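You operate a simulated robot arm through the tools that you are given. There is no shell and no other tool.

Carry out the task below with a simulated robot arm. There is one attempt and no reset: what you move stays moved.

## Task
Take the cap from the top of the rod bench and leave it in the deck of the parts cart. Take the red bung from the top of the small table and leave it on the top shelf of the bay rack. Take the corner block from the top of the bay bench and leave it on the top of the small table. Put the circuit board on the top of the bay bench away on the upper shelf. Fetch the capacitor from the top of the short bench and stand it on the grey dish. Fetch the pump from the top of washer twelve and set it on the top of the short bench. Put the white foam block from the top of the long bench on the shelf under the long bench. Put the valve on the top of the long bench away on the shelf under the long bench. Do these in any order. Set down upright: circuit board, capacitor, pump, valve.

Only the result counts: the job must be done as asked and must still hold three seconds after the hand-in. Knocking over, shifting, dropping, spilling or breaking anything else fails it. Lids that push on must go on centred and level and be pressed home; caps that screw on are set level and turned clockwise until they are tight.

## Robot
A 5-joint arm with a fingered hand on a trunk, on a base that drives. Base frame: it is fixed to the floor where the robot stands at the start and does not move with it; the origin is under the middle of the robot, x ahead of it, y to its left, z up. Units: cm, degrees, N and s.
With the tool pointing down near the work surface it reaches from about 28 to 58 cm from the robot's upright axis, wherever it stands. Its first joint turns from -115.0 to 115.0 degrees. Places, roughly: bung [350, 450, 75]; cap (5x4x3 cm) [-110, 220, 80]; capacitor [125, -325, 75]; circuit board (8x6x7 cm) [380, 520, 80]; corner block (13x13x3 cm) [370, 500, 80]; deck of the parts cart [-270, -40, 60]; dish (15x15x4 cm) [130, -360, 80]; foam block [200, -475, 75]; pump (6x5x6 cm) [50, -360, 90]; shelf under the long bench [220, -440, 40]; top of the short bench [140, -330, 80]; top of the small table [340, 430, 80]; top shelf of the bay rack [110, 370, 140]; upper shelf (36x20 cm) [170, -334, 118]; valve (5x4x7 cm) [220, -490, 80]. The tool tilts only in the upright plane through the base axis and itself; it spins freely about its own axis. Payload 2.9 kg.
The TCP is the grasp point between the finger pads, 2.2 cm short of the fingertips. In the tool frame z runs along the fingers and y along their closing line. Largest opening 12.4 cm; the body of the gripper starts 6 cm behind the TCP. The gripper is a hand of 3 fingers: y runs from the thumb to the fingers, the wrist lies at [0, 0, -21.8] in the tool frame.
Orientation is told as [roll, pitch, yaw] about the base's x, y, z axes, in that order, counted from this pose: with the fingers straight down and closing along the base's y, the tool's x points along the base's -x, its y along +y and its z along -z.

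## Interface
- The arm moves only by the tool move_arm. Its argument "targets" is a list of rows, each an object of numbers (a shift or turn left out is 0): "tx", "ty", "tz": the shift along the base's x, y, z in units of 50 mm (1.0 is 50 mm); "rx", "ry", "rz": the turn, a rotation vector about the base's x, y, z in units of 5 degrees (1.0 is 5 degrees). In form: [{"tx": .., "ty": .., "tz": .., "rx": .., "ry": .., "rz": ..}, ...]. A call has 1 to 20 rows; each row shifts and turns the commanded pose from where the row before left it. A call with a number of a shift or a turn outside -1 to 1 is refused whole. A row lasts 0.2 s, in which the tool goes at most 5 cm and 8.6 degrees; a call with a longer step from one row to the next is refused whole. A pose out of reach is approached as far as the arm can. The call stops where the force on the tool passes 40 N (or 10 N more than at its start, if that is more) or the arm is blocked; 0.2 s more then pass. In this call time passes only in rows, and 0.2 s behind the last. The reply holds the time, the measured pose of the TCP, the force on the tool along the base axes, the opening and the grip force, in the units named above and with some noise, with the torque about the TCP (base axes, N m) and any sound that the robot's microphone picked up.
- Cameras (640 x 400 px; columns grow to the right, rows downward): "scene" is now at [2.15, 11.72, 159.19]; the picture's right is [-0.31, -0.95, 0.00], its down [-0.58, 0.19, -0.80] and it looks along [0.76, -0.25, -0.61] (base axes); focal length 288 px, centre (320, 200). "wrist" rides on the gripper at [6.4, -3.7, -7.5] in the tool frame; the picture's right is [0.50, 0.87, 0.00], its down [-0.62, 0.36, -0.70] and it looks along [-0.61, 0.35, 0.71] (tool axes); focal length 230 px, centre (320, 200). There is no depth. A picture from a camera that has moved, and an enlarged one, comes with that camera's place and axes in the base frame and with its lens.
- capture(camera): a new picture of that camera. It takes no simulated time.
- slide_trunk(by): slides the trunk up (or, below 0, down) by that many cm; the arm and the scene camera ride with it, the base frame stays. It gives what a move gives, with no picture.
- base_move(legs): drives the robot by 1 to 6 legs, each [ahead, left, turn to the left] in cm, cm and degrees, along the robot's own axes; the way and the turn of a leg run together, so that a leg with both is an arc; at most 150 cm and 180 degrees a leg. The arm and the cameras ride along, it lands a little off, and it stops where it bumps. It gives what a move gives.
- set_fingers(finger1, finger2, thumb_bend): sets how far each is bent, from 0 (flat) to 1 (curled in); at 0.3 the hand is open as for a grip, at 0.7 the pads meet at the TCP. One left out holds its place. A second passes; each finger stops where it meets its share of the squeeze, and holds until it gets a number again. It is the only way to open and close the hand. It gives what a move gives, with no picture; readings hold the bend of each and the force on the fingers (four entries, about 0 where the hand has none), thumb and palm.
- turn_head(pan, tilt): turns the head with the scene camera to pan (to the left, within 155 degrees either way) and tilt (down, from -29 to 69), counted from straight ahead of the robot. It gives what a move gives.
- inspect(camera, box): a new picture of the part [left, top, right, bottom] of that camera's present view, enlarged. It takes no simulated time.
- close_job(): hands the job in; it is judged then, once.

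Nothing tells you exact positions but the pictures and the camera data. Unless the task says otherwise, let go and move clear before handing in.

The tools are called after ">>>" by a JSON object that holds its "name" and its "arguments". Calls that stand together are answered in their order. move_arm: Moves the arm, as the interface text tells. Its arguments: {"type":"object","properties":{"targets":{"type":"array","items":{"type":"object","properties":{"tx":{"type":"number"},"ty":{"type":"number"},"tz":{"type":"number"},"rx":{"type":"number"},"ry":{"type":"number"},"rz":{"type":"number"}}}}},"required":["targets"]} The other tools are called the same way: slide_trunk (by) slides the trunk up or down; set_fingers (finger1, finger2, thumb_bend) moves the fingers one by one; base_move (legs) drives the base; turn_head (pan, tilt) turns the head that bears the scene camera; capture (camera) takes a picture; inspect (camera, box) takes an enlarged picture of a part of a camera's view; close_job () hands the job in.

At the start:

```text
time: 0.0
tool_pos: [36.8, -11.15, 107.11]
tcp_rot: [-0.1, -0.1, -0.1]
wrist_force: [0.8, -0.3, -0.3]
torque: [0.0, -0.01, 0.0]
grip_width: 12.38
grip_force: 0.0
shape: jaw
bend: [0.3, 0.3, 0.3]
finger forces: [0.0, 0.1, 0.0, 0.0, 0.0, 0.0]
trunk travel left (down, up): [-67.5, 31.5]
robot x, y, heading: [0.06, 0.35, 0.0]
head pan, tilt: [-18.1, 37.2]
```

scene: 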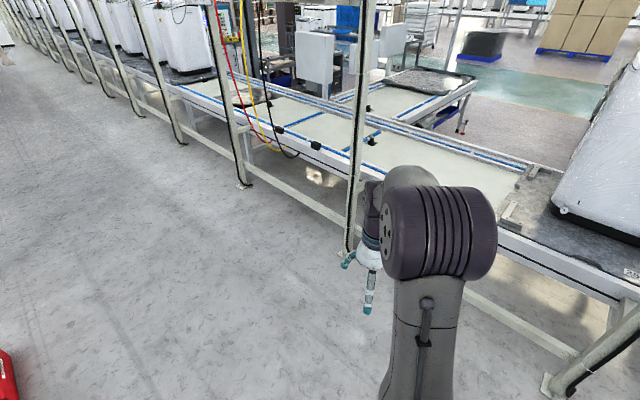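
wrist: 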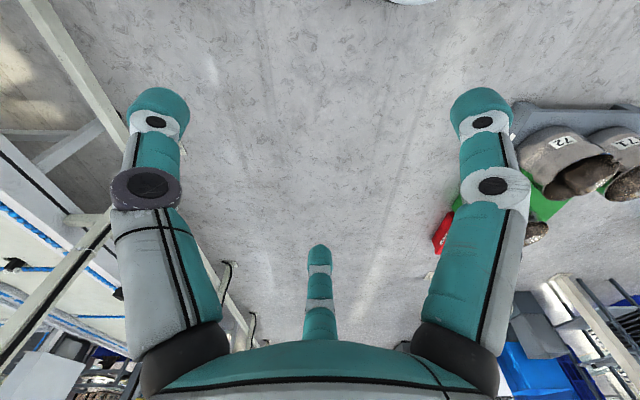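

I see a factory hall with a long conveyor line ahead of the robot and a big floor to the left. First I look around with the head to find the benches and paths.

>>> {"name": "turn_head", "arguments": {"pan": 60, "tilt": 20}}

>>> {"name": "capture", "arguments": {"camera": "scene"}}

>>> {"name": "turn_head", "arguments": {"pan": 130, "tilt": 20}}

>>> {"name": "capture", "arguments": {"camera": "scene"}}

>>> {"name": "turn_head", "arguments": {"pan": -150, "tilt": 20}}

>>> {"name": "capture", "arguments": {"camera": "scene"}}

>>> {"name": "turn_head", "arguments": {"pan": -80, "tilt": 20}}

>>> {"name": "capture", "arguments": {"camera": "scene"}}

>>> {"name": "turn_head", "arguments": {"pan": 0, "tilt": 20}}

>>> {"name": "capture", "arguments": {"camera": "scene"}}

```text
time: 1.5
tool_pos: [36.8, -11.02, 107.06]
tcp_rot: [0.1, 0.0, 0.0]
wrist_force: [0.8, -0.3, 0.2]
torque: [-0.01, -0.01, 0.01]
grip_width: 12.41
grip_force: 0.1
shape: jaw
bend: [0.3, 0.3, 0.3]
finger forces: [0.0, 0.0, 0.0, 0.0, 0.0, 0.0]
trunk travel left (down, up): [-67.5, 31.5]
robot x, y, heading: [0.12, 0.31, -0.1]
head pan, tilt: [60.0, 20.0]
```

```text
taken
camera scene: at [-1.43, 22.47, 161.91], right [0.87, -0.5, 0.0], down [-0.17, -0.3, -0.94], along [0.47, 0.81, -0.34], focal length 288 px, centre (320, 200)
```

scene: 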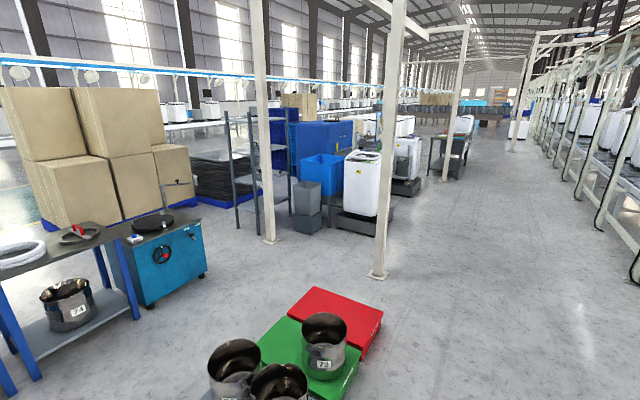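

```text
time: 2.9
tool_pos: [36.81, -11.18, 107.16]
tcp_rot: [0.0, 0.0, 0.1]
wrist_force: [-0.2, 0.0, -0.1]
torque: [-0.04, 0.01, -0.01]
grip_width: 12.39
grip_force: 0.1
shape: jaw
bend: [0.3, 0.3, 0.3]
finger forces: [0.0, 0.0, 0.0, 0.0, 0.0, 0.1]
trunk travel left (down, up): [-67.5, 31.5]
robot x, y, heading: [-0.09, -0.11, -0.0]
head pan, tilt: [130.0, 20.0]
```

```text
taken
camera scene: at [-12.08, 21.55, 161.92], right [0.77, 0.64, 0.0], down [0.22, -0.26, -0.94], along [-0.6, 0.72, -0.34], focal length 288 px, centre (320, 200)
```

scene: 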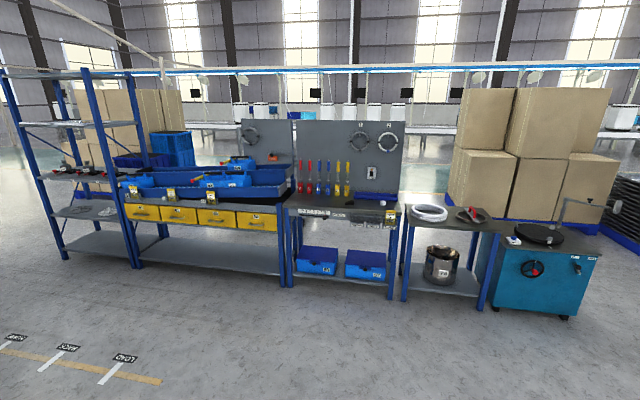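

```text
time: 6.8
tool_pos: [36.88, -11.07, 107.13]
tcp_rot: [-0.1, 0.0, 0.1]
wrist_force: [1.4, 0.1, 0.7]
torque: [0.0, 0.0, 0.01]
grip_width: 12.38
grip_force: 0.0
shape: jaw
bend: [0.3, 0.3, 0.3]
finger forces: [0.0, 0.1, 0.0, 0.0, 0.0, 0.0]
trunk travel left (down, up): [-67.5, 31.5]
robot x, y, heading: [-0.09, 0.08, -0.1]
head pan, tilt: [-150.0, 20.0]
```

```text
taken
camera scene: at [-14.16, 9.75, 161.92], right [-0.5, 0.87, 0.0], down [0.3, 0.17, -0.94], along [-0.81, -0.47, -0.34], focal length 288 px, centre (320, 200)
```

scene: 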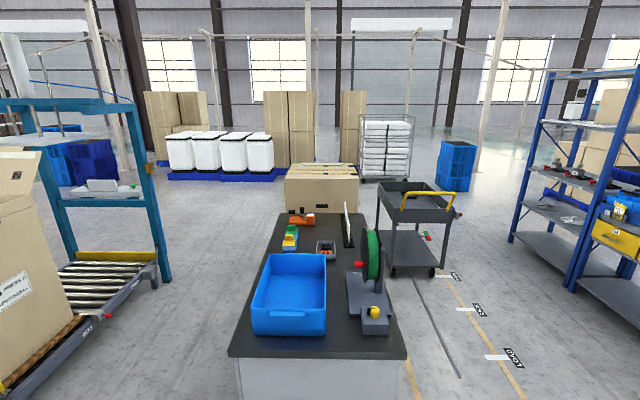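

```text
time: 8.2
tool_pos: [36.79, -10.99, 107.08]
tcp_rot: [0.1, 0.1, -0.1]
wrist_force: [0.4, 0.6, 0.2]
torque: [0.0, -0.02, 0.02]
grip_width: 12.39
grip_force: 0.0
shape: jaw
bend: [0.3, 0.3, 0.3]
finger forces: [0.0, 0.0, 0.1, 0.1, 0.0, 0.1]
trunk travel left (down, up): [-67.5, 31.5]
robot x, y, heading: [0.26, 0.18, -0.1]
head pan, tilt: [-80.0, 20.0]
```

```text
taken
camera scene: at [-4.49, 5.24, 161.92], right [-0.98, -0.17, 0.0], down [-0.06, 0.34, -0.94], along [0.16, -0.93, -0.34], focal length 288 px, centre (320, 200)
```

scene: 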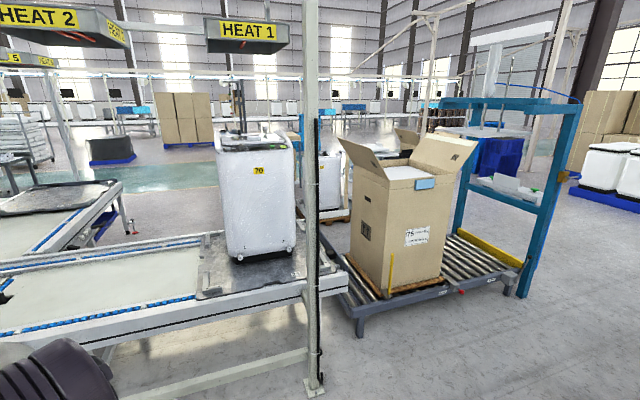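

```text
time: 9.7
tool_pos: [36.84, -11.1, 107.14]
tcp_rot: [-0.1, 0.1, 0.0]
wrist_force: [-0.5, 0.0, 0.2]
torque: [-0.03, -0.01, -0.03]
grip_width: 12.4
grip_force: 0.0
shape: jaw
bend: [0.3, 0.3, 0.3]
finger forces: [0.0, 0.1, 0.0, 0.0, 0.0, 0.1]
trunk travel left (down, up): [-67.5, 31.5]
robot x, y, heading: [0.16, 0.06, -0.1]
head pan, tilt: [0.0, 20.0]
```

```text
taken
camera scene: at [3.22, 14.4, 161.92], right [0.0, -1.0, 0.0], down [-0.34, 0.0, -0.94], along [0.94, 0.0, -0.34], focal length 288 px, centre (320, 200)
```

scene: 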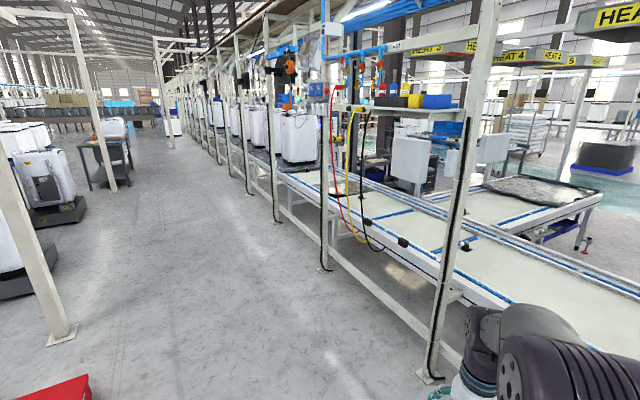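

The rod bench (with pegboard) is behind-left, the parts cart behind me. I look more closely at both and at the free floor between.

>>> {"name": "turn_head", "arguments": {"pan": 118, "tilt": 22}}

>>> {"name": "inspect", "arguments": {"camera": "scene", "box": [200, 120, 440, 270]}}

>>> {"name": "turn_head", "arguments": {"pan": -155, "tilt": 25}}

>>> {"name": "inspect", "arguments": {"camera": "scene", "box": [240, 120, 480, 270]}}

>>> {"name": "turn_head", "arguments": {"pan": 150, "tilt": 40}}

>>> {"name": "capture", "arguments": {"camera": "scene"}}

>>> {"name": "turn_head", "arguments": {"pan": 90, "tilt": 60}}

>>> {"name": "capture", "arguments": {"camera": "scene"}}

```text
time: 11.7
tool_pos: [36.73, -11.1, 107.2]
tcp_rot: [0.0, 0.0, 0.0]
wrist_force: [-1.0, 0.5, -0.1]
torque: [0.01, 0.0, -0.01]
grip_width: 12.4
grip_force: 0.0
shape: jaw
bend: [0.3, 0.3, 0.3]
finger forces: [0.1, 0.1, 0.1, 0.0, 0.0, 0.0]
trunk travel left (down, up): [-67.5, 31.5]
robot x, y, heading: [0.17, -0.07, 0.3]
head pan, tilt: [118.0, 22.0]
```

```text
2.67 times, centred on (320, 195) of scene
camera zoom: at [-10.45, 22.61, 161.59], right [0.88, 0.47, 0.0], down [0.18, -0.33, -0.93], along [-0.43, 0.82, -0.37], focal length 769 px, centre (320, 213)
```

zoom: 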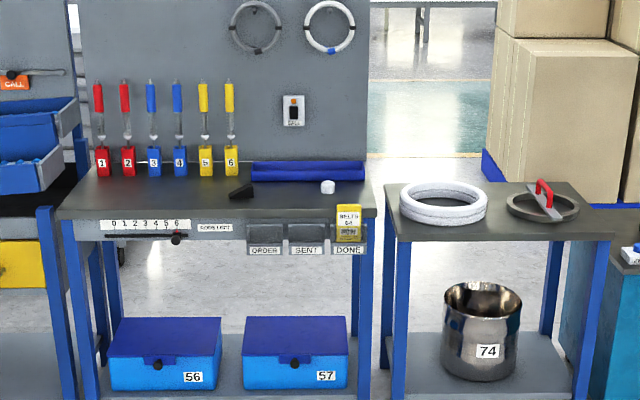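

```text
time: 15.5
tool_pos: [36.77, -11.06, 107.2]
tcp_rot: [0.0, 0.0, -0.1]
wrist_force: [-0.1, 0.1, -0.3]
torque: [0.0, -0.03, -0.02]
grip_width: 12.42
grip_force: 0.1
shape: jaw
bend: [0.3, 0.3, 0.3]
finger forces: [0.0, 0.1, 0.0, 0.0, 0.0, 0.0]
trunk travel left (down, up): [-67.5, 31.5]
robot x, y, heading: [0.1, 0.13, 0.1]
head pan, tilt: [-154.7, 25.0]
```

```text
2.67 times, centred on (360, 195) of scene
camera zoom: at [-14.43, 10.47, 161.11], right [-0.43, 0.9, 0.0], down [0.38, 0.18, -0.91], along [-0.82, -0.39, -0.42], focal length 769 px, centre (213, 213)
```

zoom: 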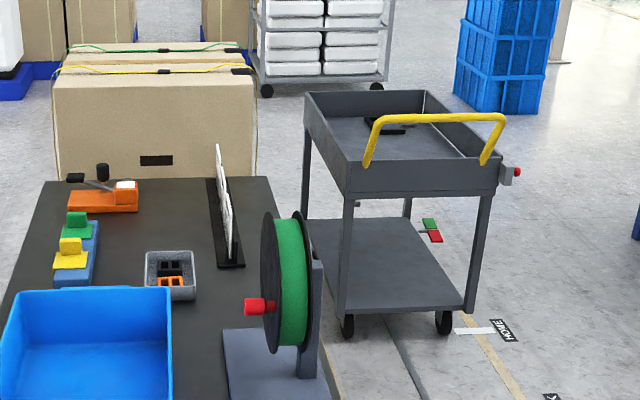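

```text
time: 19.6
tool_pos: [36.75, -11.13, 107.21]
tcp_rot: [0.0, 0.0, 0.0]
wrist_force: [0.2, -0.3, -0.4]
torque: [-0.01, -0.01, 0.01]
grip_width: 12.4
grip_force: 0.0
shape: jaw
bend: [0.3, 0.3, 0.3]
finger forces: [0.1, 0.1, 0.0, 0.1, 0.1, 0.0]
trunk travel left (down, up): [-67.5, 31.5]
robot x, y, heading: [0.14, 0.04, 0.1]
head pan, tilt: [150.0, 40.0]
```

```text
taken
camera scene: at [-13.46, 18.67, 158.77], right [0.5, 0.87, 0.0], down [0.56, -0.32, -0.77], along [-0.66, 0.38, -0.64], focal length 288 px, centre (320, 200)
```

scene: 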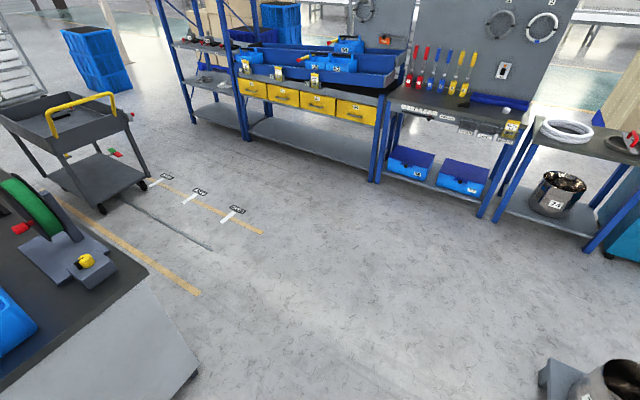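

```text
time: 20.9
tool_pos: [36.66, -11.18, 107.22]
tcp_rot: [0.0, 0.1, 0.0]
wrist_force: [-0.2, -0.3, 1.7]
torque: [-0.02, 0.01, -0.02]
grip_width: 12.39
grip_force: 0.0
shape: jaw
bend: [0.3, 0.3, 0.3]
finger forces: [0.0, 0.0, 0.1, 0.0, 0.1, 0.1]
trunk travel left (down, up): [-67.5, 31.5]
robot x, y, heading: [-0.17, -0.04, -0.3]
head pan, tilt: [90.0, 60.0]
```

```text
taken
camera scene: at [-6.11, 21.08, 156.1], right [1.0, 0.0, 0.0], down [0.0, -0.87, -0.5], along [0.0, 0.5, -0.87], focal length 288 px, centre (320, 200)
```

scene: 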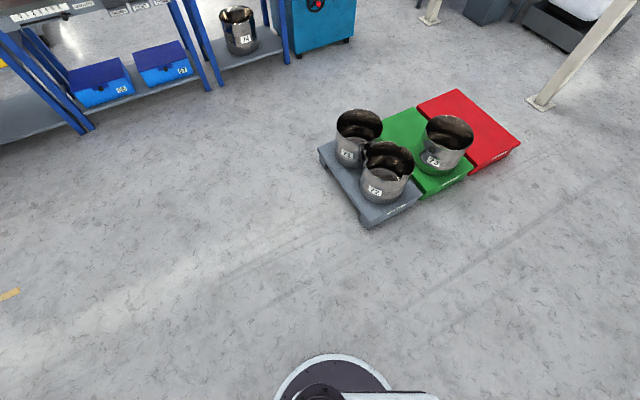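

>>> {"name": "turn_head", "arguments": {"pan": 0, "tilt": 69}}

>>> {"name": "capture", "arguments": {"camera": "scene"}}

>>> {"name": "turn_head", "arguments": {"pan": -100, "tilt": 69}}

>>> {"name": "capture", "arguments": {"camera": "scene"}}

>>> {"name": "turn_head", "arguments": {"pan": 40, "tilt": 69}}

>>> {"name": "capture", "arguments": {"camera": "scene"}}

```text
time: 22.6
tool_pos: [36.8, -11.0, 107.12]
tcp_rot: [-0.1, 0.0, -0.1]
wrist_force: [0.0, -0.1, 0.3]
torque: [0.0, -0.02, -0.02]
grip_width: 12.37
grip_force: 0.1
shape: jaw
bend: [0.3, 0.3, 0.3]
finger forces: [0.0, 0.0, 0.0, 0.1, 0.0, 0.0]
trunk travel left (down, up): [-67.5, 31.5]
robot x, y, heading: [0.09, 0.2, 0.2]
head pan, tilt: [0.0, 68.8]
```

```text
taken
camera scene: at [-0.51, 14.42, 155.16], right [0.0, -1.0, 0.0], down [-0.93, 0.0, -0.36], along [0.36, 0.0, -0.93], focal length 288 px, centre (320, 200)
```

scene: 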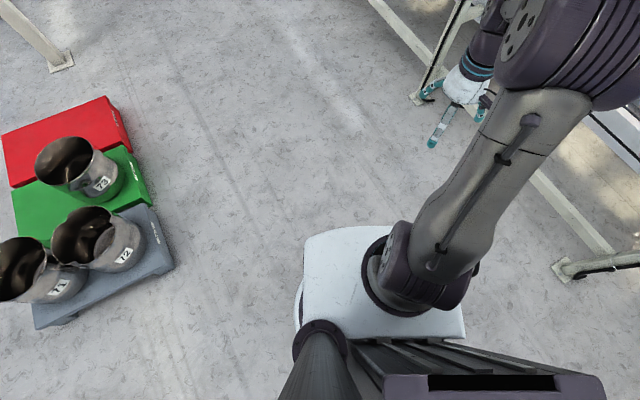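

```text
time: 24.3
tool_pos: [36.74, -10.98, 107.15]
tcp_rot: [-0.1, -0.1, 0.0]
wrist_force: [-0.4, 0.5, -0.2]
torque: [0.05, 0.03, -0.01]
grip_width: 12.4
grip_force: 0.0
shape: jaw
bend: [0.3, 0.3, 0.3]
finger forces: [0.0, 0.0, 0.0, 0.0, 0.1, 0.0]
trunk travel left (down, up): [-67.5, 31.5]
robot x, y, heading: [-0.39, -0.32, 0.1]
head pan, tilt: [-100.0, 68.8]
```

```text
taken
camera scene: at [-7.06, 8.9, 155.16], right [-0.98, 0.17, 0.0], down [0.16, 0.92, -0.36], along [-0.06, -0.36, -0.93], focal length 288 px, centre (320, 200)
```

scene: 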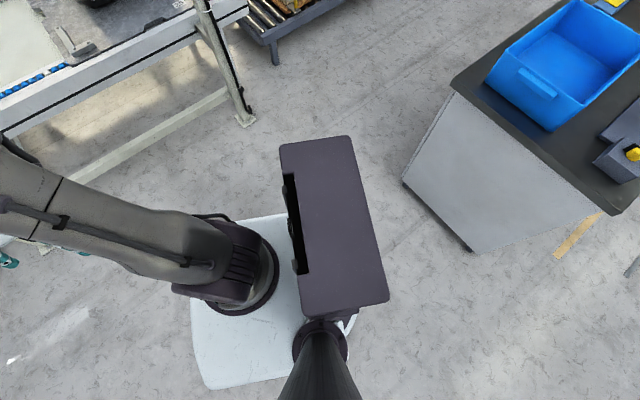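

```text
time: 26.6
tool_pos: [36.84, -11.11, 107.13]
tcp_rot: [0.1, -0.1, 0.0]
wrist_force: [0.1, 0.1, 0.3]
torque: [0.04, -0.03, 0.0]
grip_width: 12.41
grip_force: 0.0
shape: jaw
bend: [0.3, 0.3, 0.3]
finger forces: [0.0, 0.0, 0.0, 0.0, 0.1, 0.0]
trunk travel left (down, up): [-67.5, 31.5]
robot x, y, heading: [0.04, 0.1, 0.0]
head pan, tilt: [40.0, 68.8]
```

```text
taken
camera scene: at [-1.81, 18.0, 155.16], right [0.64, -0.77, 0.0], down [-0.71, -0.6, -0.36], along [0.28, 0.23, -0.93], focal length 288 px, centre (320, 200)
```

scene: 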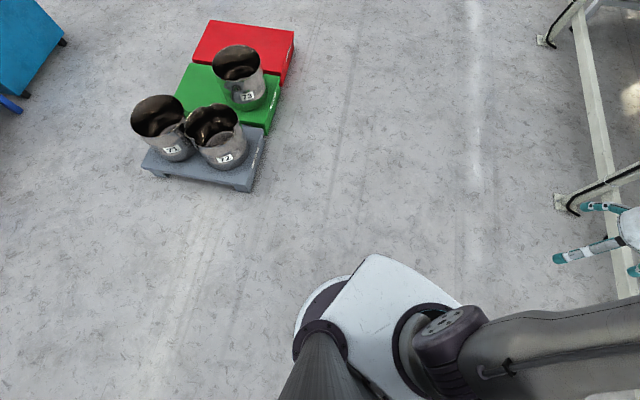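

The base is a disc of about 26 cm radius and the way to the rod bench is clear. I turn toward the bench and drive to just short of it.

>>> {"name": "base_move", "arguments": {"legs": [[0, 0, 120.5], [100, -9, 0], [75, -8, 0]]}}

>>> {"name": "turn_head", "arguments": {"pan": 0, "tilt": 45}}

>>> {"name": "capture", "arguments": {"camera": "scene"}}

>>> {"name": "capture", "arguments": {"camera": "wrist"}}

```text
time: 40.4
tool_pos: [-84.96, 193.81, 107.07]
tcp_rot: [-0.1, 0.0, 120.9]
wrist_force: [0.1, -0.3, -0.2]
torque: [0.01, -0.01, -0.01]
grip_width: 12.39
grip_force: 0.0
shape: jaw
bend: [0.3, 0.3, 0.3]
finger forces: [0.1, 0.1, 0.0, 0.0, 0.1, 0.0]
trunk travel left (down, up): [-67.5, 31.5]
robot x, y, heading: [-75.68, 156.49, 120.9]
head pan, tilt: [40.0, 68.8]
```

```text
time: 41.5
tool_pos: [-84.87, 193.82, 107.15]
tcp_rot: [0.0, 0.0, 120.9]
wrist_force: [-0.1, -0.1, 0.3]
torque: [0.0, 0.01, 0.02]
grip_width: 12.37
grip_force: 0.1
shape: jaw
bend: [0.3, 0.3, 0.3]
finger forces: [0.0, 0.1, 0.1, 0.0, 0.1, 0.0]
trunk travel left (down, up): [-67.5, 31.5]
robot x, y, heading: [-75.6, 156.61, 120.8]
head pan, tilt: [0.0, 45.0]
```

```text
taken
camera scene: at [-89.23, 150.88, 158.04], right [0.86, 0.51, 0.0], down [0.36, -0.61, -0.71], along [-0.36, 0.61, -0.71], focal length 288 px, centre (320, 200)
```

scene: 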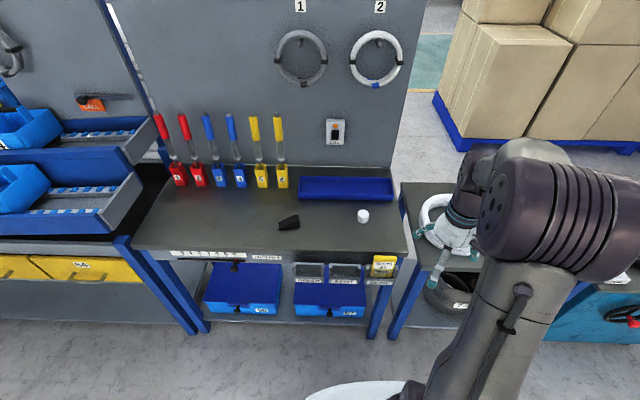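

```text
taken
camera wrist: at [-78.53, 190.29, 114.64], right [-0.49, -0.87, 0.0], down [-0.62, 0.35, 0.7], along [-0.61, 0.34, -0.71], focal length 230 px, centre (320, 200)
```

wrist: 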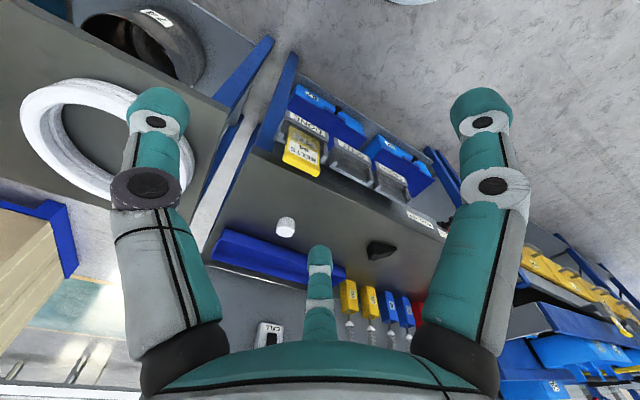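

>>> {"name": "inspect", "arguments": {"camera": "scene", "box": [260, 170, 420, 270]}}

>>> {"name": "inspect", "arguments": {"camera": "wrist", "box": [220, 180, 420, 305]}}

```text
4.00 times, centred on (340, 220) of scene
camera zoom: at [-89.23, 150.88, 158.04], right [0.86, 0.51, 0.0], down [0.36, -0.61, -0.71], along [-0.36, 0.61, -0.71], focal length 1154 px, centre (240, 120)
```

zoom: 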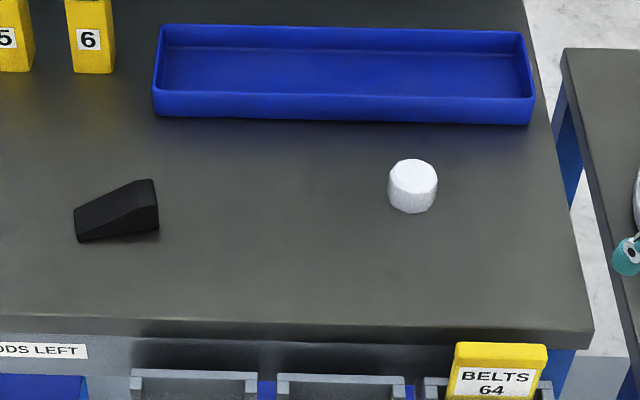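

```text
3.20 times, centred on (320, 242) of wrist
camera zoom: at [-78.53, 190.29, 114.64], right [-0.49, -0.87, 0.0], down [-0.62, 0.35, 0.7], along [-0.61, 0.34, -0.71], focal length 736 px, centre (320, 64)
```

zoom: 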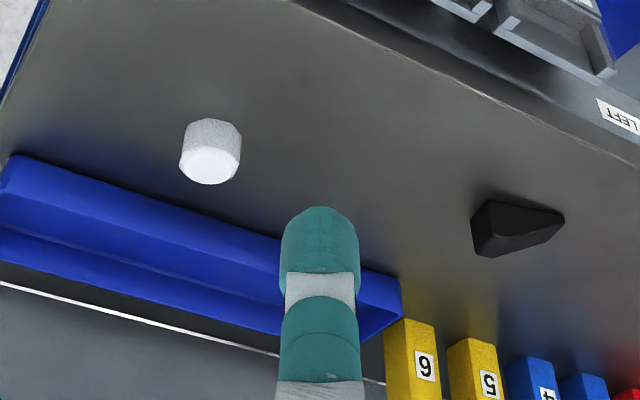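

The white round cap sits about 71 cm ahead near (-111.5, 218), bench top near z 79.5. I drive 20 cm closer and hover the hand over it.

>>> {"name": "base_move", "arguments": {"legs": [[20, 0, 0]]}}

>>> {"name": "capture", "arguments": {"camera": "wrist"}}

>>> {"name": "inspect", "arguments": {"camera": "scene", "box": [200, 150, 520, 350]}}

```text
time: 43.0
tool_pos: [-95.11, 210.98, 107.12]
tcp_rot: [0.1, -0.1, 120.8]
wrist_force: [-0.4, 0.1, -0.4]
torque: [-0.03, -0.02, -0.02]
grip_width: 12.41
grip_force: 0.1
shape: jaw
bend: [0.3, 0.3, 0.3]
finger forces: [0.0, 0.0, 0.1, 0.0, 0.0, 0.0]
trunk travel left (down, up): [-67.5, 31.5]
robot x, y, heading: [-85.47, 173.41, 120.6]
head pan, tilt: [0.0, 45.0]
```

```text
taken
camera wrist: at [-88.63, 207.39, 114.63], right [-0.49, -0.87, 0.0], down [-0.62, 0.35, 0.7], along [-0.61, 0.34, -0.71], focal length 230 px, centre (320, 200)
```

wrist: 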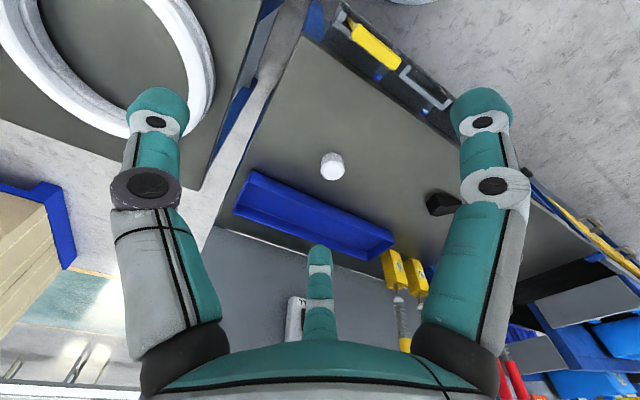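

```text
2.00 times, centred on (360, 250) of scene
camera zoom: at [-99.44, 168.03, 158.05], right [0.86, 0.51, 0.0], down [0.36, -0.61, -0.71], along [-0.36, 0.61, -0.71], focal length 577 px, centre (240, 100)
```

zoom: 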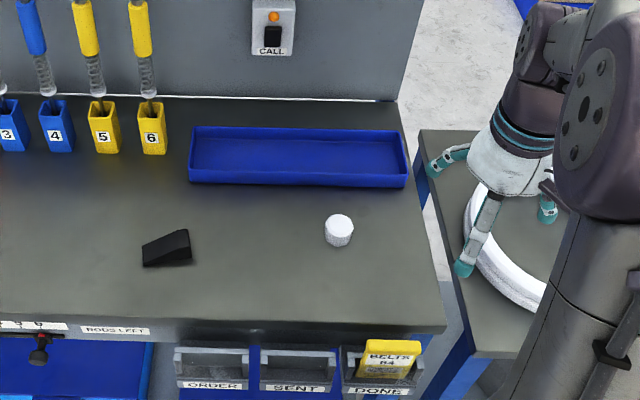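

>>> {"name": "move_arm", "arguments": {"targets": [{"tx": -0.795, "ty": 0.32}, {"tx": -0.795, "ty": 0.32}, {"tx": -0.795, "ty": 0.32}, {"tx": -0.795, "ty": 0.32}, {"tz": -0.7}, {"tz": -0.7}, {"tz": -0.7}, {"tz": -0.7}]}}

>>> {"name": "capture", "arguments": {"camera": "wrist"}}

>>> {"name": "capture", "arguments": {"camera": "scene"}}

```text
time: 44.9
tool_pos: [-110.83, 217.23, 92.97]
tcp_rot: [0.0, 0.1, 120.7]
wrist_force: [0.4, -1.1, 0.4]
torque: [0.0, 0.0, -0.01]
grip_width: 12.41
grip_force: 0.0
shape: jaw
bend: [0.3, 0.3, 0.3]
finger forces: [0.0, 0.1, 0.1, 0.1, 0.1, 0.0]
trunk travel left (down, up): [-67.5, 31.5]
robot x, y, heading: [-85.5, 173.31, 120.4]
head pan, tilt: [0.0, 45.0]
```

```text
taken
camera wrist: at [-104.47, 213.72, 100.47], right [-0.49, -0.87, 0.0], down [-0.62, 0.35, 0.7], along [-0.61, 0.34, -0.71], focal length 230 px, centre (320, 200)
```

wrist: 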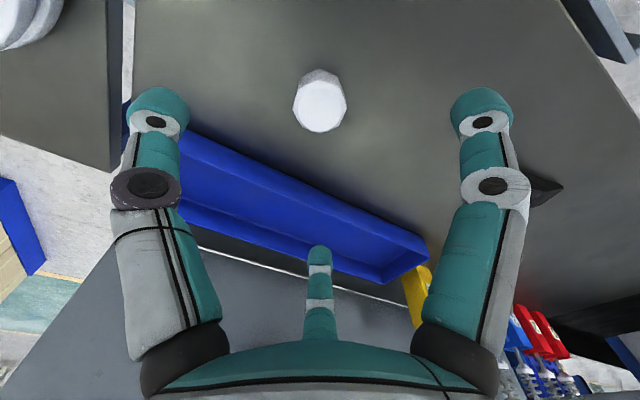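

```text
taken
camera scene: at [-99.44, 168.03, 158.05], right [0.86, 0.51, 0.0], down [0.36, -0.61, -0.71], along [-0.36, 0.61, -0.71], focal length 288 px, centre (320, 200)
```

scene: 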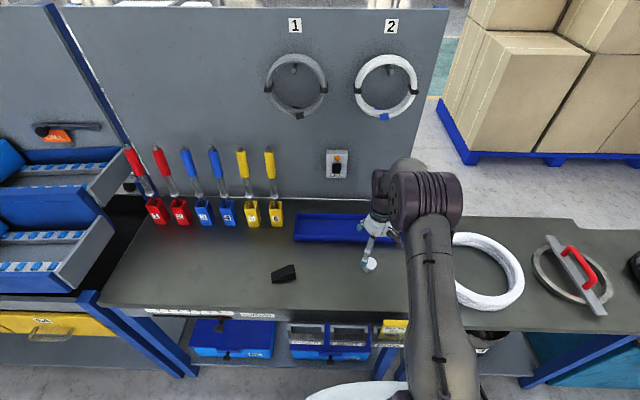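

The hand is centred over the cap. I lower in small steps until the fingertips are just above the bench, then close.

>>> {"name": "move_arm", "arguments": {"targets": [{"tz": -0.7}, {"tz": -0.7}, {"tz": -0.4}, {"tz": -0.2}, {"tz": -0.12}]}}

>>> {"name": "set_fingers", "arguments": {"finger1": 0.5, "finger2": 0.5, "thumb_bend": 0.5}}

>>> {"name": "capture", "arguments": {"camera": "wrist"}}

```text
time: 46.0
tool_pos: [-111.03, 217.29, 82.5]
tcp_rot: [0.0, 0.0, 120.7]
wrist_force: [0.0, -0.7, 0.0]
torque: [0.0, 0.03, 0.02]
grip_width: 12.38
grip_force: 0.0
shape: jaw
bend: [0.3, 0.3, 0.3]
finger forces: [0.1, 0.1, 0.0, 0.1, 0.0, 0.1]
trunk travel left (down, up): [-67.5, 31.5]
robot x, y, heading: [-85.82, 173.5, 120.7]
head pan, tilt: [0.0, 45.0]
```

```text
time: 47.0
tool_pos: [-110.92, 217.08, 82.67]
tcp_rot: [0.0, -0.3, 120.7]
wrist_force: [-2.5, 2.7, 25.3]
torque: [-0.14, -0.01, -0.04]
grip_width: 5.82
grip_force: 12.9
shape: fingers
bend: [0.46, 0.48, 0.49]
finger forces: [11.1, 5.9, 0.0, 0.1, 8.3, 0.0]
trunk travel left (down, up): [-67.5, 31.5]
robot x, y, heading: [-85.64, 173.4, 120.5]
head pan, tilt: [0.0, 45.0]
```

```text
taken
camera wrist: at [-104.51, 213.56, 90.25], right [-0.49, -0.87, 0.0], down [-0.62, 0.35, 0.7], along [-0.61, 0.35, -0.71], focal length 230 px, centre (320, 200)
```

wrist: 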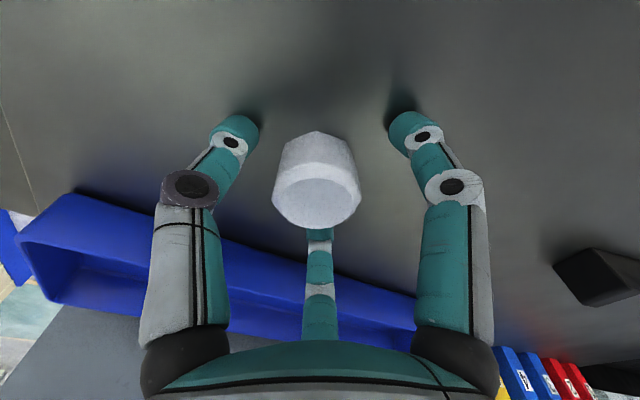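

The fingertips press on the bench as they curl, so I raise slightly and then close on the cap.

>>> {"name": "move_arm", "arguments": {"targets": [{"tz": 0.16}]}}

>>> {"name": "set_fingers", "arguments": {"finger1": 0.56, "finger2": 0.56, "thumb_bend": 0.56}}

>>> {"name": "capture", "arguments": {"camera": "wrist"}}

```text
time: 47.5
tool_pos: [-110.92, 217.14, 83.42]
tcp_rot: [0.1, 0.3, 120.7]
wrist_force: [-0.1, -0.6, -0.2]
torque: [-0.02, 0.02, 0.03]
grip_width: 5.05
grip_force: 0.0
shape: fingers
bend: [0.5, 0.5, 0.5]
finger forces: [0.1, 0.0, 0.0, 0.0, 0.0, 0.1]
trunk travel left (down, up): [-67.5, 31.5]
robot x, y, heading: [-85.69, 173.55, 120.6]
head pan, tilt: [0.0, 45.0]
```

```text
time: 48.5
tool_pos: [-110.91, 217.24, 83.58]
tcp_rot: [0.0, 0.1, 120.7]
wrist_force: [-0.4, -0.1, -0.3]
torque: [-0.03, 0.01, 0.0]
grip_width: 3.37
grip_force: 0.1
shape: fingers
bend: [0.56, 0.56, 0.56]
finger forces: [0.0, 0.0, 0.0, 0.0, 0.0, 0.1]
trunk travel left (down, up): [-67.5, 31.5]
robot x, y, heading: [-85.58, 173.73, 120.7]
head pan, tilt: [0.0, 45.0]
```

```text
taken
camera wrist: at [-104.53, 213.67, 90.9], right [-0.49, -0.87, 0.0], down [-0.62, 0.35, 0.7], along [-0.61, 0.34, -0.71], focal length 230 px, centre (320, 200)
```

wrist: 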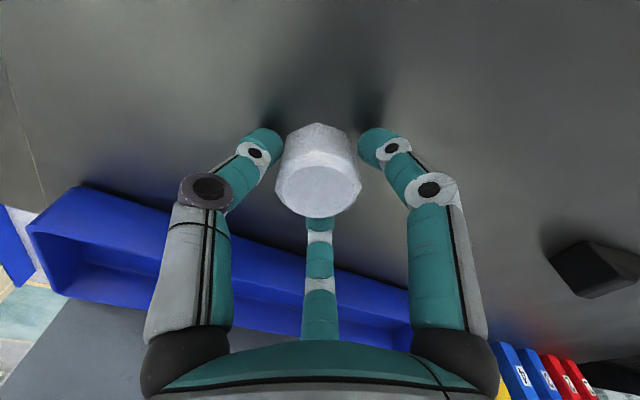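

>>> {"name": "set_fingers", "arguments": {"finger1": 0.7, "finger2": 0.7, "thumb_bend": 0.7}}

>>> {"name": "capture", "arguments": {"camera": "wrist"}}

```text
time: 49.5
tool_pos: [-111.0, 217.22, 83.48]
tcp_rot: [0.0, -0.1, 120.7]
wrist_force: [0.1, -0.5, -0.3]
torque: [0.0, -0.01, 0.01]
grip_width: 2.64
grip_force: 12.8
shape: fingers
bend: [0.58, 0.58, 0.61]
finger forces: [7.4, 8.0, 0.1, 0.0, 10.8, 0.1]
trunk travel left (down, up): [-67.5, 31.5]
robot x, y, heading: [-85.78, 173.72, 121.1]
head pan, tilt: [0.0, 45.0]
```

```text
taken
camera wrist: at [-104.53, 213.68, 90.9], right [-0.49, -0.87, 0.0], down [-0.62, 0.35, 0.7], along [-0.61, 0.34, -0.71], focal length 230 px, centre (320, 200)
```

wrist: 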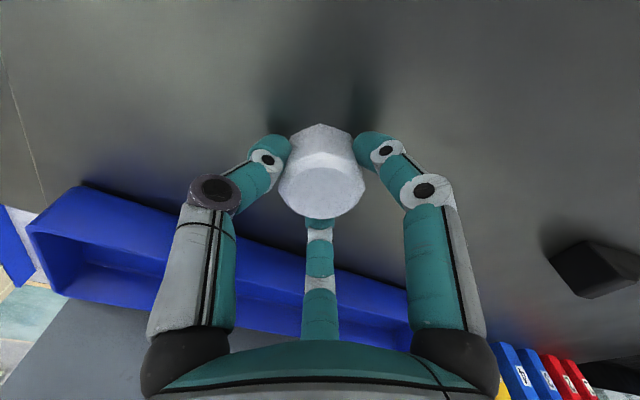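

The cap is gripped at about 12.8 N. I lift it gently and check.

>>> {"name": "move_arm", "arguments": {"targets": [{"tz": 0.2}, {"tz": 0.5}, {"tz": 0.9}, {"tz": 0.9}, {"tz": 0.9}, {"tz": 0.9}, {"tz": 0.9}]}}

>>> {"name": "capture", "arguments": {"camera": "wrist"}}

```text
time: 51.0
tool_pos: [-111.22, 217.33, 109.37]
tcp_rot: [-0.1, 0.0, 120.8]
wrist_force: [-0.1, -0.1, 0.6]
torque: [0.01, 0.0, -0.02]
grip_width: 2.55
grip_force: 13.8
shape: fingers
bend: [0.58, 0.58, 0.62]
finger forces: [7.7, 8.8, 0.0, 0.0, 9.9, 0.1]
trunk travel left (down, up): [-67.5, 31.5]
robot x, y, heading: [-85.46, 173.45, 120.7]
head pan, tilt: [0.0, 45.0]
```

```text
taken
camera wrist: at [-104.69, 213.62, 116.87], right [-0.49, -0.87, 0.0], down [-0.62, 0.35, 0.7], along [-0.61, 0.34, -0.71], focal length 230 px, centre (320, 200)
```

wrist: 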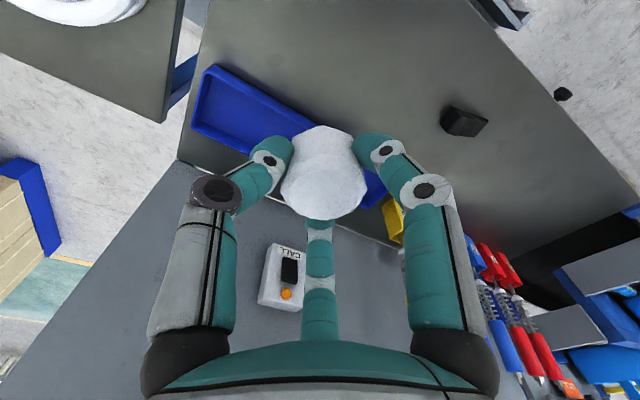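

The cap is held. I back off from the bench, turn round and slide along the aisle toward the parts cart.

>>> {"name": "move_arm", "arguments": {"targets": [{"tx": 0.5, "ty": -0.85}, {"tx": 0.5, "ty": -0.85}, {"tz": 0.9}]}}

>>> {"name": "base_move", "arguments": {"legs": [[-30, 0, 0], [0, 0, 90], [0, 0, 90], [4, -95, 0], [4, -90, 0]]}}

>>> {"name": "turn_head", "arguments": {"pan": -20, "tilt": 35}}

>>> {"name": "capture", "arguments": {"camera": "scene"}}

```text
time: 51.9
tool_pos: [-105.97, 208.92, 113.88]
tcp_rot: [0.0, 0.0, 120.7]
wrist_force: [-0.3, 0.0, -0.7]
torque: [0.02, 0.04, -0.02]
grip_width: 2.48
grip_force: 13.0
shape: fingers
bend: [0.58, 0.58, 0.62]
finger forces: [7.7, 8.9, 0.1, 0.0, 9.6, 0.0]
trunk travel left (down, up): [-67.5, 31.5]
robot x, y, heading: [-85.93, 173.76, 120.7]
head pan, tilt: [0.0, 45.0]
```

```text
time: 70.4
tool_pos: [-205.82, 13.86, 113.91]
tcp_rot: [0.0, 0.0, -59.4]
wrist_force: [0.1, 0.6, -0.7]
torque: [0.01, -0.01, 0.01]
grip_width: 2.45
grip_force: 12.8
shape: fingers
bend: [0.58, 0.58, 0.62]
finger forces: [7.2, 8.5, 0.0, 0.0, 9.5, 0.1]
trunk travel left (down, up): [-67.5, 31.5]
robot x, y, heading: [-225.81, 49.14, -59.6]
head pan, tilt: [0.0, 45.0]
```

```text
time: 71.2
tool_pos: [-205.75, 13.96, 114.02]
tcp_rot: [-0.1, -0.1, -59.4]
wrist_force: [0.9, 0.4, -0.5]
torque: [-0.01, -0.02, 0.02]
grip_width: 2.48
grip_force: 12.4
shape: fingers
bend: [0.58, 0.58, 0.62]
finger forces: [7.3, 8.5, 0.0, 0.0, 9.6, 0.0]
trunk travel left (down, up): [-67.5, 31.5]
robot x, y, heading: [-225.92, 49.57, -59.3]
head pan, tilt: [-20.0, 35.0]
```

```text
taken
camera scene: at [-214.87, 53.02, 159.53], right [-0.98, -0.18, 0.0], down [-0.11, 0.56, -0.82], along [0.15, -0.81, -0.57], focal length 288 px, centre (320, 200)
```

scene: 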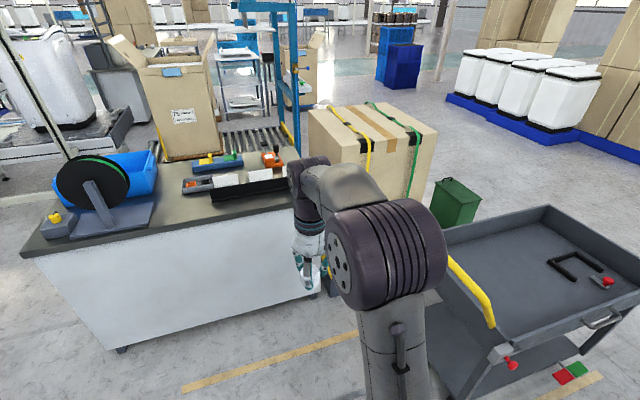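

>>> {"name": "turn_head", "arguments": {"pan": -55, "tilt": 38}}

>>> {"name": "capture", "arguments": {"camera": "scene"}}

>>> {"name": "capture", "arguments": {"camera": "wrist"}}

```text
time: 72.2
tool_pos: [-205.78, 13.79, 113.94]
tcp_rot: [0.0, 0.0, -59.5]
wrist_force: [0.4, -0.1, 0.3]
torque: [0.01, -0.05, -0.02]
grip_width: 2.44
grip_force: 12.8
shape: fingers
bend: [0.58, 0.58, 0.62]
finger forces: [7.3, 8.5, 0.0, 0.0, 9.5, 0.1]
trunk travel left (down, up): [-67.5, 31.5]
robot x, y, heading: [-225.85, 49.53, -59.4]
head pan, tilt: [-55.0, 38.0]
```

```text
taken
camera scene: at [-220.06, 53.81, 159.07], right [-0.91, 0.41, 0.0], down [0.25, 0.56, -0.79], along [-0.33, -0.72, -0.62], focal length 288 px, centre (320, 200)
```

scene: 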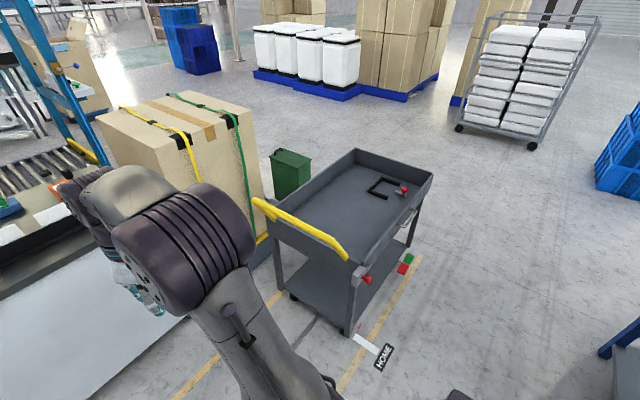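

```text
taken
camera wrist: at [-212.21, 17.57, 121.42], right [0.49, 0.87, 0.0], down [0.62, -0.35, 0.7], along [0.61, -0.35, -0.71], focal length 230 px, centre (320, 200)
```

wrist: 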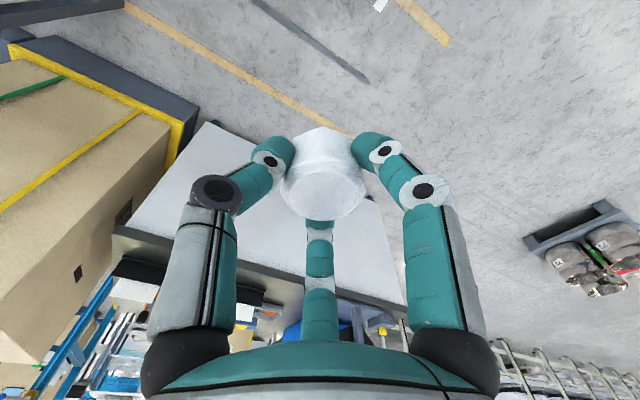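

>>> {"name": "base_move", "arguments": {"legs": [[-10, -88, 0]]}}

>>> {"name": "turn_head", "arguments": {"pan": 5, "tilt": 55}}

>>> {"name": "capture", "arguments": {"camera": "scene"}}

>>> {"name": "capture", "arguments": {"camera": "wrist"}}

```text
time: 77.0
tool_pos: [-288.37, -22.8, 114.03]
tcp_rot: [0.0, 0.0, -60.0]
wrist_force: [-0.5, 0.5, -0.7]
torque: [0.04, 0.0, 0.01]
grip_width: 2.48
grip_force: 12.9
shape: fingers
bend: [0.58, 0.58, 0.62]
finger forces: [7.3, 8.5, 0.0, 0.0, 9.5, 0.0]
trunk travel left (down, up): [-67.5, 31.5]
robot x, y, heading: [-307.92, 12.74, -60.0]
head pan, tilt: [-55.0, 38.0]
```

```text
time: 78.3
tool_pos: [-288.25, -22.65, 113.92]
tcp_rot: [0.0, 0.1, -60.0]
wrist_force: [0.2, -0.7, 0.1]
torque: [-0.03, 0.0, 0.01]
grip_width: 2.44
grip_force: 12.4
shape: fingers
bend: [0.58, 0.58, 0.62]
finger forces: [7.4, 8.5, 0.0, 0.0, 9.6, 0.0]
trunk travel left (down, up): [-67.5, 31.5]
robot x, y, heading: [-308.15, 12.39, -59.9]
head pan, tilt: [5.0, 55.0]
```

```text
taken
camera scene: at [-294.52, 19.3, 156.71], right [-0.82, -0.57, 0.0], down [-0.47, 0.67, -0.57], along [0.33, -0.47, -0.82], focal length 288 px, centre (320, 200)
```

scene: 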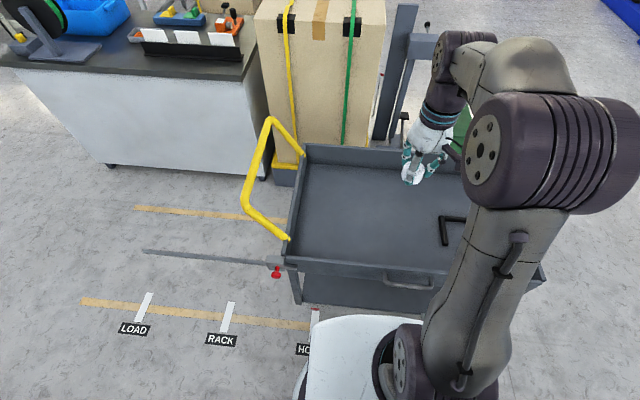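

```text
taken
camera wrist: at [-294.73, -18.92, 121.42], right [0.5, 0.87, 0.0], down [0.62, -0.36, 0.7], along [0.61, -0.35, -0.71], focal length 230 px, centre (320, 200)
```

wrist: 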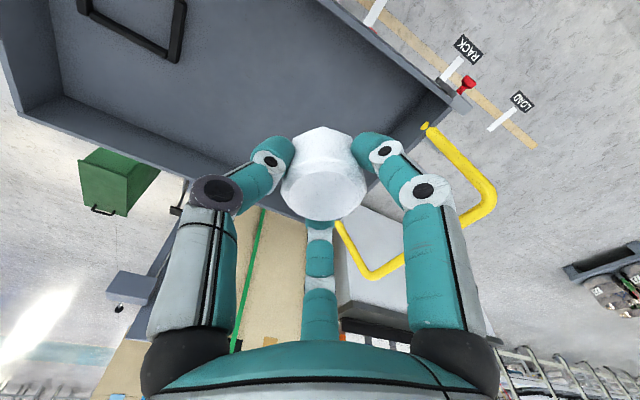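

The cart deck is a tray with its rim near z 70; the handle-side end is clear. I move 7 cm closer, lower the trunk and bring the cap over the free floor of the deck.

>>> {"name": "base_move", "arguments": {"legs": [[7, 0, 0]]}}

>>> {"name": "slide_trunk", "arguments": {"by": -12}}

>>> {"name": "capture", "arguments": {"camera": "scene"}}

>>> {"name": "capture", "arguments": {"camera": "wrist"}}

```text
time: 79.3
tool_pos: [-284.75, -28.88, 113.93]
tcp_rot: [0.0, 0.0, -59.9]
wrist_force: [0.3, -0.7, 1.0]
torque: [0.04, -0.01, 0.02]
grip_width: 2.45
grip_force: 12.7
shape: fingers
bend: [0.58, 0.58, 0.62]
finger forces: [7.2, 8.5, 0.0, 0.0, 9.6, 0.0]
trunk travel left (down, up): [-67.5, 31.5]
robot x, y, heading: [-305.09, 6.61, -59.9]
head pan, tilt: [5.0, 55.0]
```

```text
time: 80.8
tool_pos: [-284.6, -28.86, 101.84]
tcp_rot: [0.0, 0.0, -59.9]
wrist_force: [-0.3, -0.5, 1.1]
torque: [-0.02, 0.05, 0.0]
grip_width: 2.45
grip_force: 12.6
shape: fingers
bend: [0.58, 0.58, 0.62]
finger forces: [7.4, 8.5, 0.0, 0.0, 9.6, 0.0]
trunk travel left (down, up): [-55.5, 43.5]
robot x, y, heading: [-304.4, 6.72, -60.0]
head pan, tilt: [5.0, 55.0]
```

```text
taken
camera scene: at [-290.96, 13.15, 144.71], right [-0.82, -0.58, 0.0], down [-0.47, 0.67, -0.57], along [0.33, -0.47, -0.82], focal length 288 px, centre (320, 200)
```

scene: 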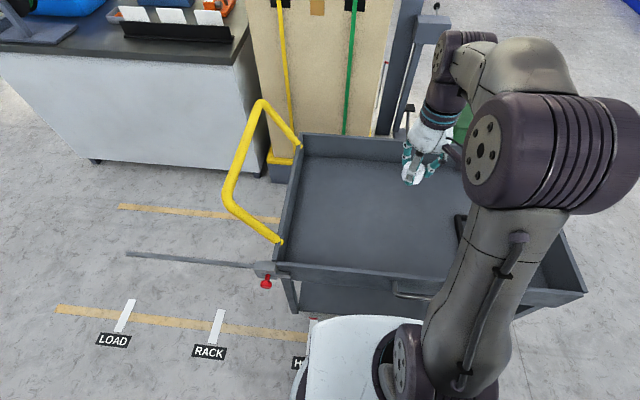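

```text
taken
camera wrist: at [-291.14, -25.08, 109.42], right [0.5, 0.87, 0.0], down [0.62, -0.36, 0.7], along [0.61, -0.35, -0.71], focal length 230 px, centre (320, 200)
```

wrist: 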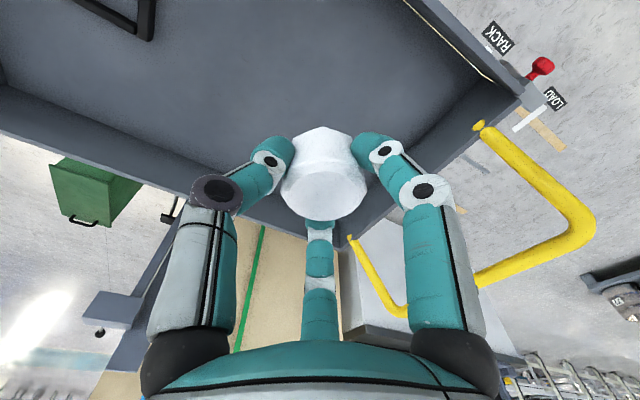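

>>> {"name": "move_arm", "arguments": {"targets": [{"tx": 0.42, "ty": -0.7}, {"tx": 0.42, "ty": -0.7}, {"tx": 0.42, "ty": -0.7}, {"tz": -0.9}, {"tz": -0.9}, {"tz": -0.9}, {"tz": -0.9}, {"tz": -0.9}, {"tz": -0.9}]}}

>>> {"name": "capture", "arguments": {"camera": "scene"}}

>>> {"name": "capture", "arguments": {"camera": "wrist"}}

```text
time: 82.8
tool_pos: [-278.48, -39.32, 74.9]
tcp_rot: [0.0, 0.1, -59.8]
wrist_force: [-0.3, 0.2, -0.1]
torque: [0.03, -0.01, 0.01]
grip_width: 2.33
grip_force: 13.6
shape: fingers
bend: [0.58, 0.58, 0.63]
finger forces: [7.8, 9.3, 0.0, 0.0, 8.8, 0.0]
trunk travel left (down, up): [-55.5, 43.5]
robot x, y, heading: [-304.53, 6.52, -60.1]
head pan, tilt: [5.0, 55.0]
```

```text
taken
camera scene: at [-290.91, 13.07, 144.71], right [-0.82, -0.58, 0.0], down [-0.47, 0.67, -0.57], along [0.33, -0.47, -0.82], focal length 288 px, centre (320, 200)
```

scene: 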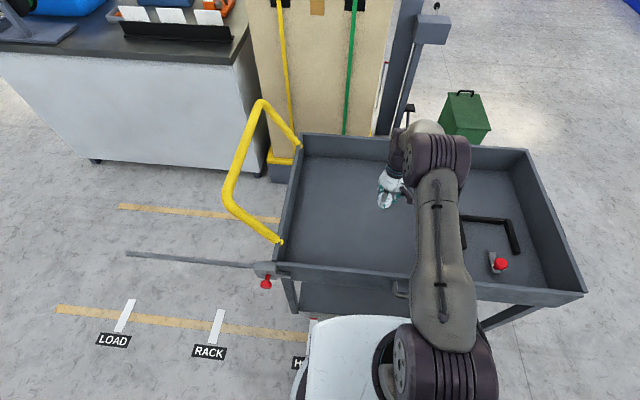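

```text
taken
camera wrist: at [-284.96, -35.57, 82.4], right [0.5, 0.87, 0.0], down [0.62, -0.36, 0.7], along [0.61, -0.35, -0.71], focal length 230 px, centre (320, 200)
```

wrist: 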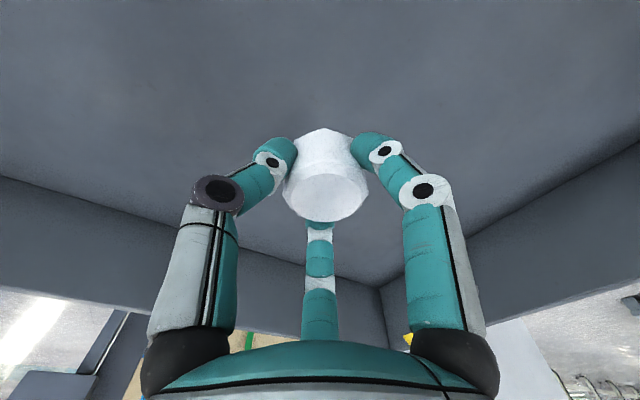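

>>> {"name": "move_arm", "arguments": {"targets": [{"tz": -0.7}, {"tz": -0.7}, {"tz": -0.3}]}}

>>> {"name": "capture", "arguments": {"camera": "wrist"}}

>>> {"name": "inspect", "arguments": {"camera": "scene", "box": [340, 150, 440, 230]}}

```text
time: 83.6
tool_pos: [-278.43, -39.33, 66.42]
tcp_rot: [0.0, 0.0, -59.9]
wrist_force: [-0.5, 0.2, -0.6]
torque: [0.01, 0.0, -0.03]
grip_width: 2.32
grip_force: 12.9
shape: fingers
bend: [0.58, 0.58, 0.63]
finger forces: [7.7, 9.3, 0.0, 0.0, 8.7, 0.1]
trunk travel left (down, up): [-55.5, 43.5]
robot x, y, heading: [-304.29, 6.77, -59.8]
head pan, tilt: [5.0, 55.0]
```

```text
taken
camera wrist: at [-284.88, -35.59, 73.87], right [0.5, 0.87, 0.0], down [0.62, -0.35, 0.7], along [0.61, -0.35, -0.71], focal length 230 px, centre (320, 200)
```

wrist: 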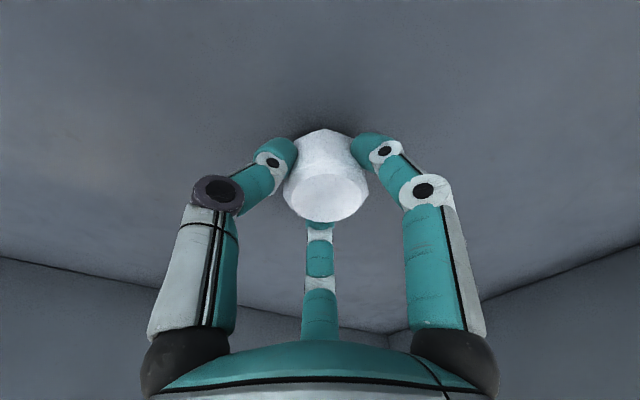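

```text
5.00 times, centred on (390, 190) of scene
camera zoom: at [-290.94, 13.12, 144.71], right [-0.82, -0.58, 0.0], down [-0.47, 0.67, -0.57], along [0.33, -0.47, -0.82], focal length 1442 px, centre (-30, 250)
```

zoom: 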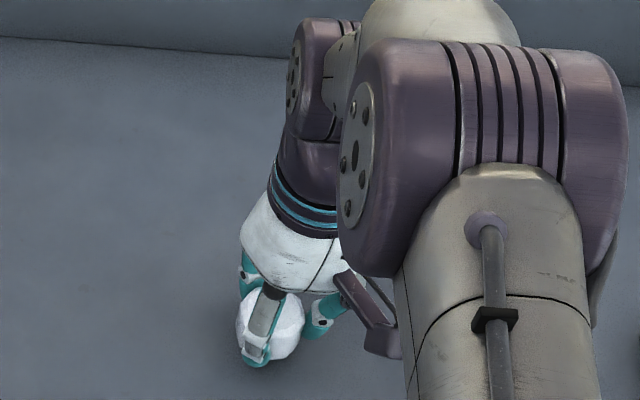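

Near the deck floor now; I lower in small steps until the force shows contact.

>>> {"name": "move_arm", "arguments": {"targets": [{"tz": -0.2}]}}

>>> {"name": "move_arm", "arguments": {"targets": [{"tz": -0.12}]}}

>>> {"name": "move_arm", "arguments": {"targets": [{"tz": -0.1}]}}

```text
time: 84.0
tool_pos: [-278.39, -39.38, 65.39]
tcp_rot: [-0.1, 0.1, -60.0]
wrist_force: [0.1, 0.0, 1.1]
torque: [0.0, -0.01, -0.04]
grip_width: 2.33
grip_force: 13.1
shape: fingers
bend: [0.58, 0.58, 0.63]
finger forces: [7.8, 9.3, 0.0, 0.0, 8.8, 0.0]
trunk travel left (down, up): [-55.5, 43.5]
robot x, y, heading: [-304.46, 6.35, -59.8]
head pan, tilt: [5.0, 55.0]
```

```text
time: 84.4
tool_pos: [-278.43, -39.29, 65.15]
tcp_rot: [0.1, -0.4, -60.0]
wrist_force: [-2.1, -1.9, 23.0]
torque: [-0.04, -0.04, 0.03]
grip_width: 2.27
grip_force: 16.7
shape: fingers
bend: [0.58, 0.57, 0.63]
finger forces: [9.8, 10.9, 0.0, 0.0, 12.1, 0.0]
trunk travel left (down, up): [-55.5, 43.5]
robot x, y, heading: [-304.54, 6.3, -59.9]
head pan, tilt: [5.0, 55.0]
```

```text
time: 84.8
tool_pos: [-278.47, -39.28, 64.74]
tcp_rot: [0.1, -0.6, -59.9]
wrist_force: [-1.5, -4.8, 38.0]
torque: [-0.07, -0.28, -0.04]
grip_width: 2.21
grip_force: 24.3
shape: fingers
bend: [0.59, 0.56, 0.64]
finger forces: [16.1, 20.2, 0.1, 0.1, 12.5, 0.1]
trunk travel left (down, up): [-55.5, 43.5]
robot x, y, heading: [-304.65, 6.43, -59.7]
head pan, tilt: [5.0, 55.0]
```

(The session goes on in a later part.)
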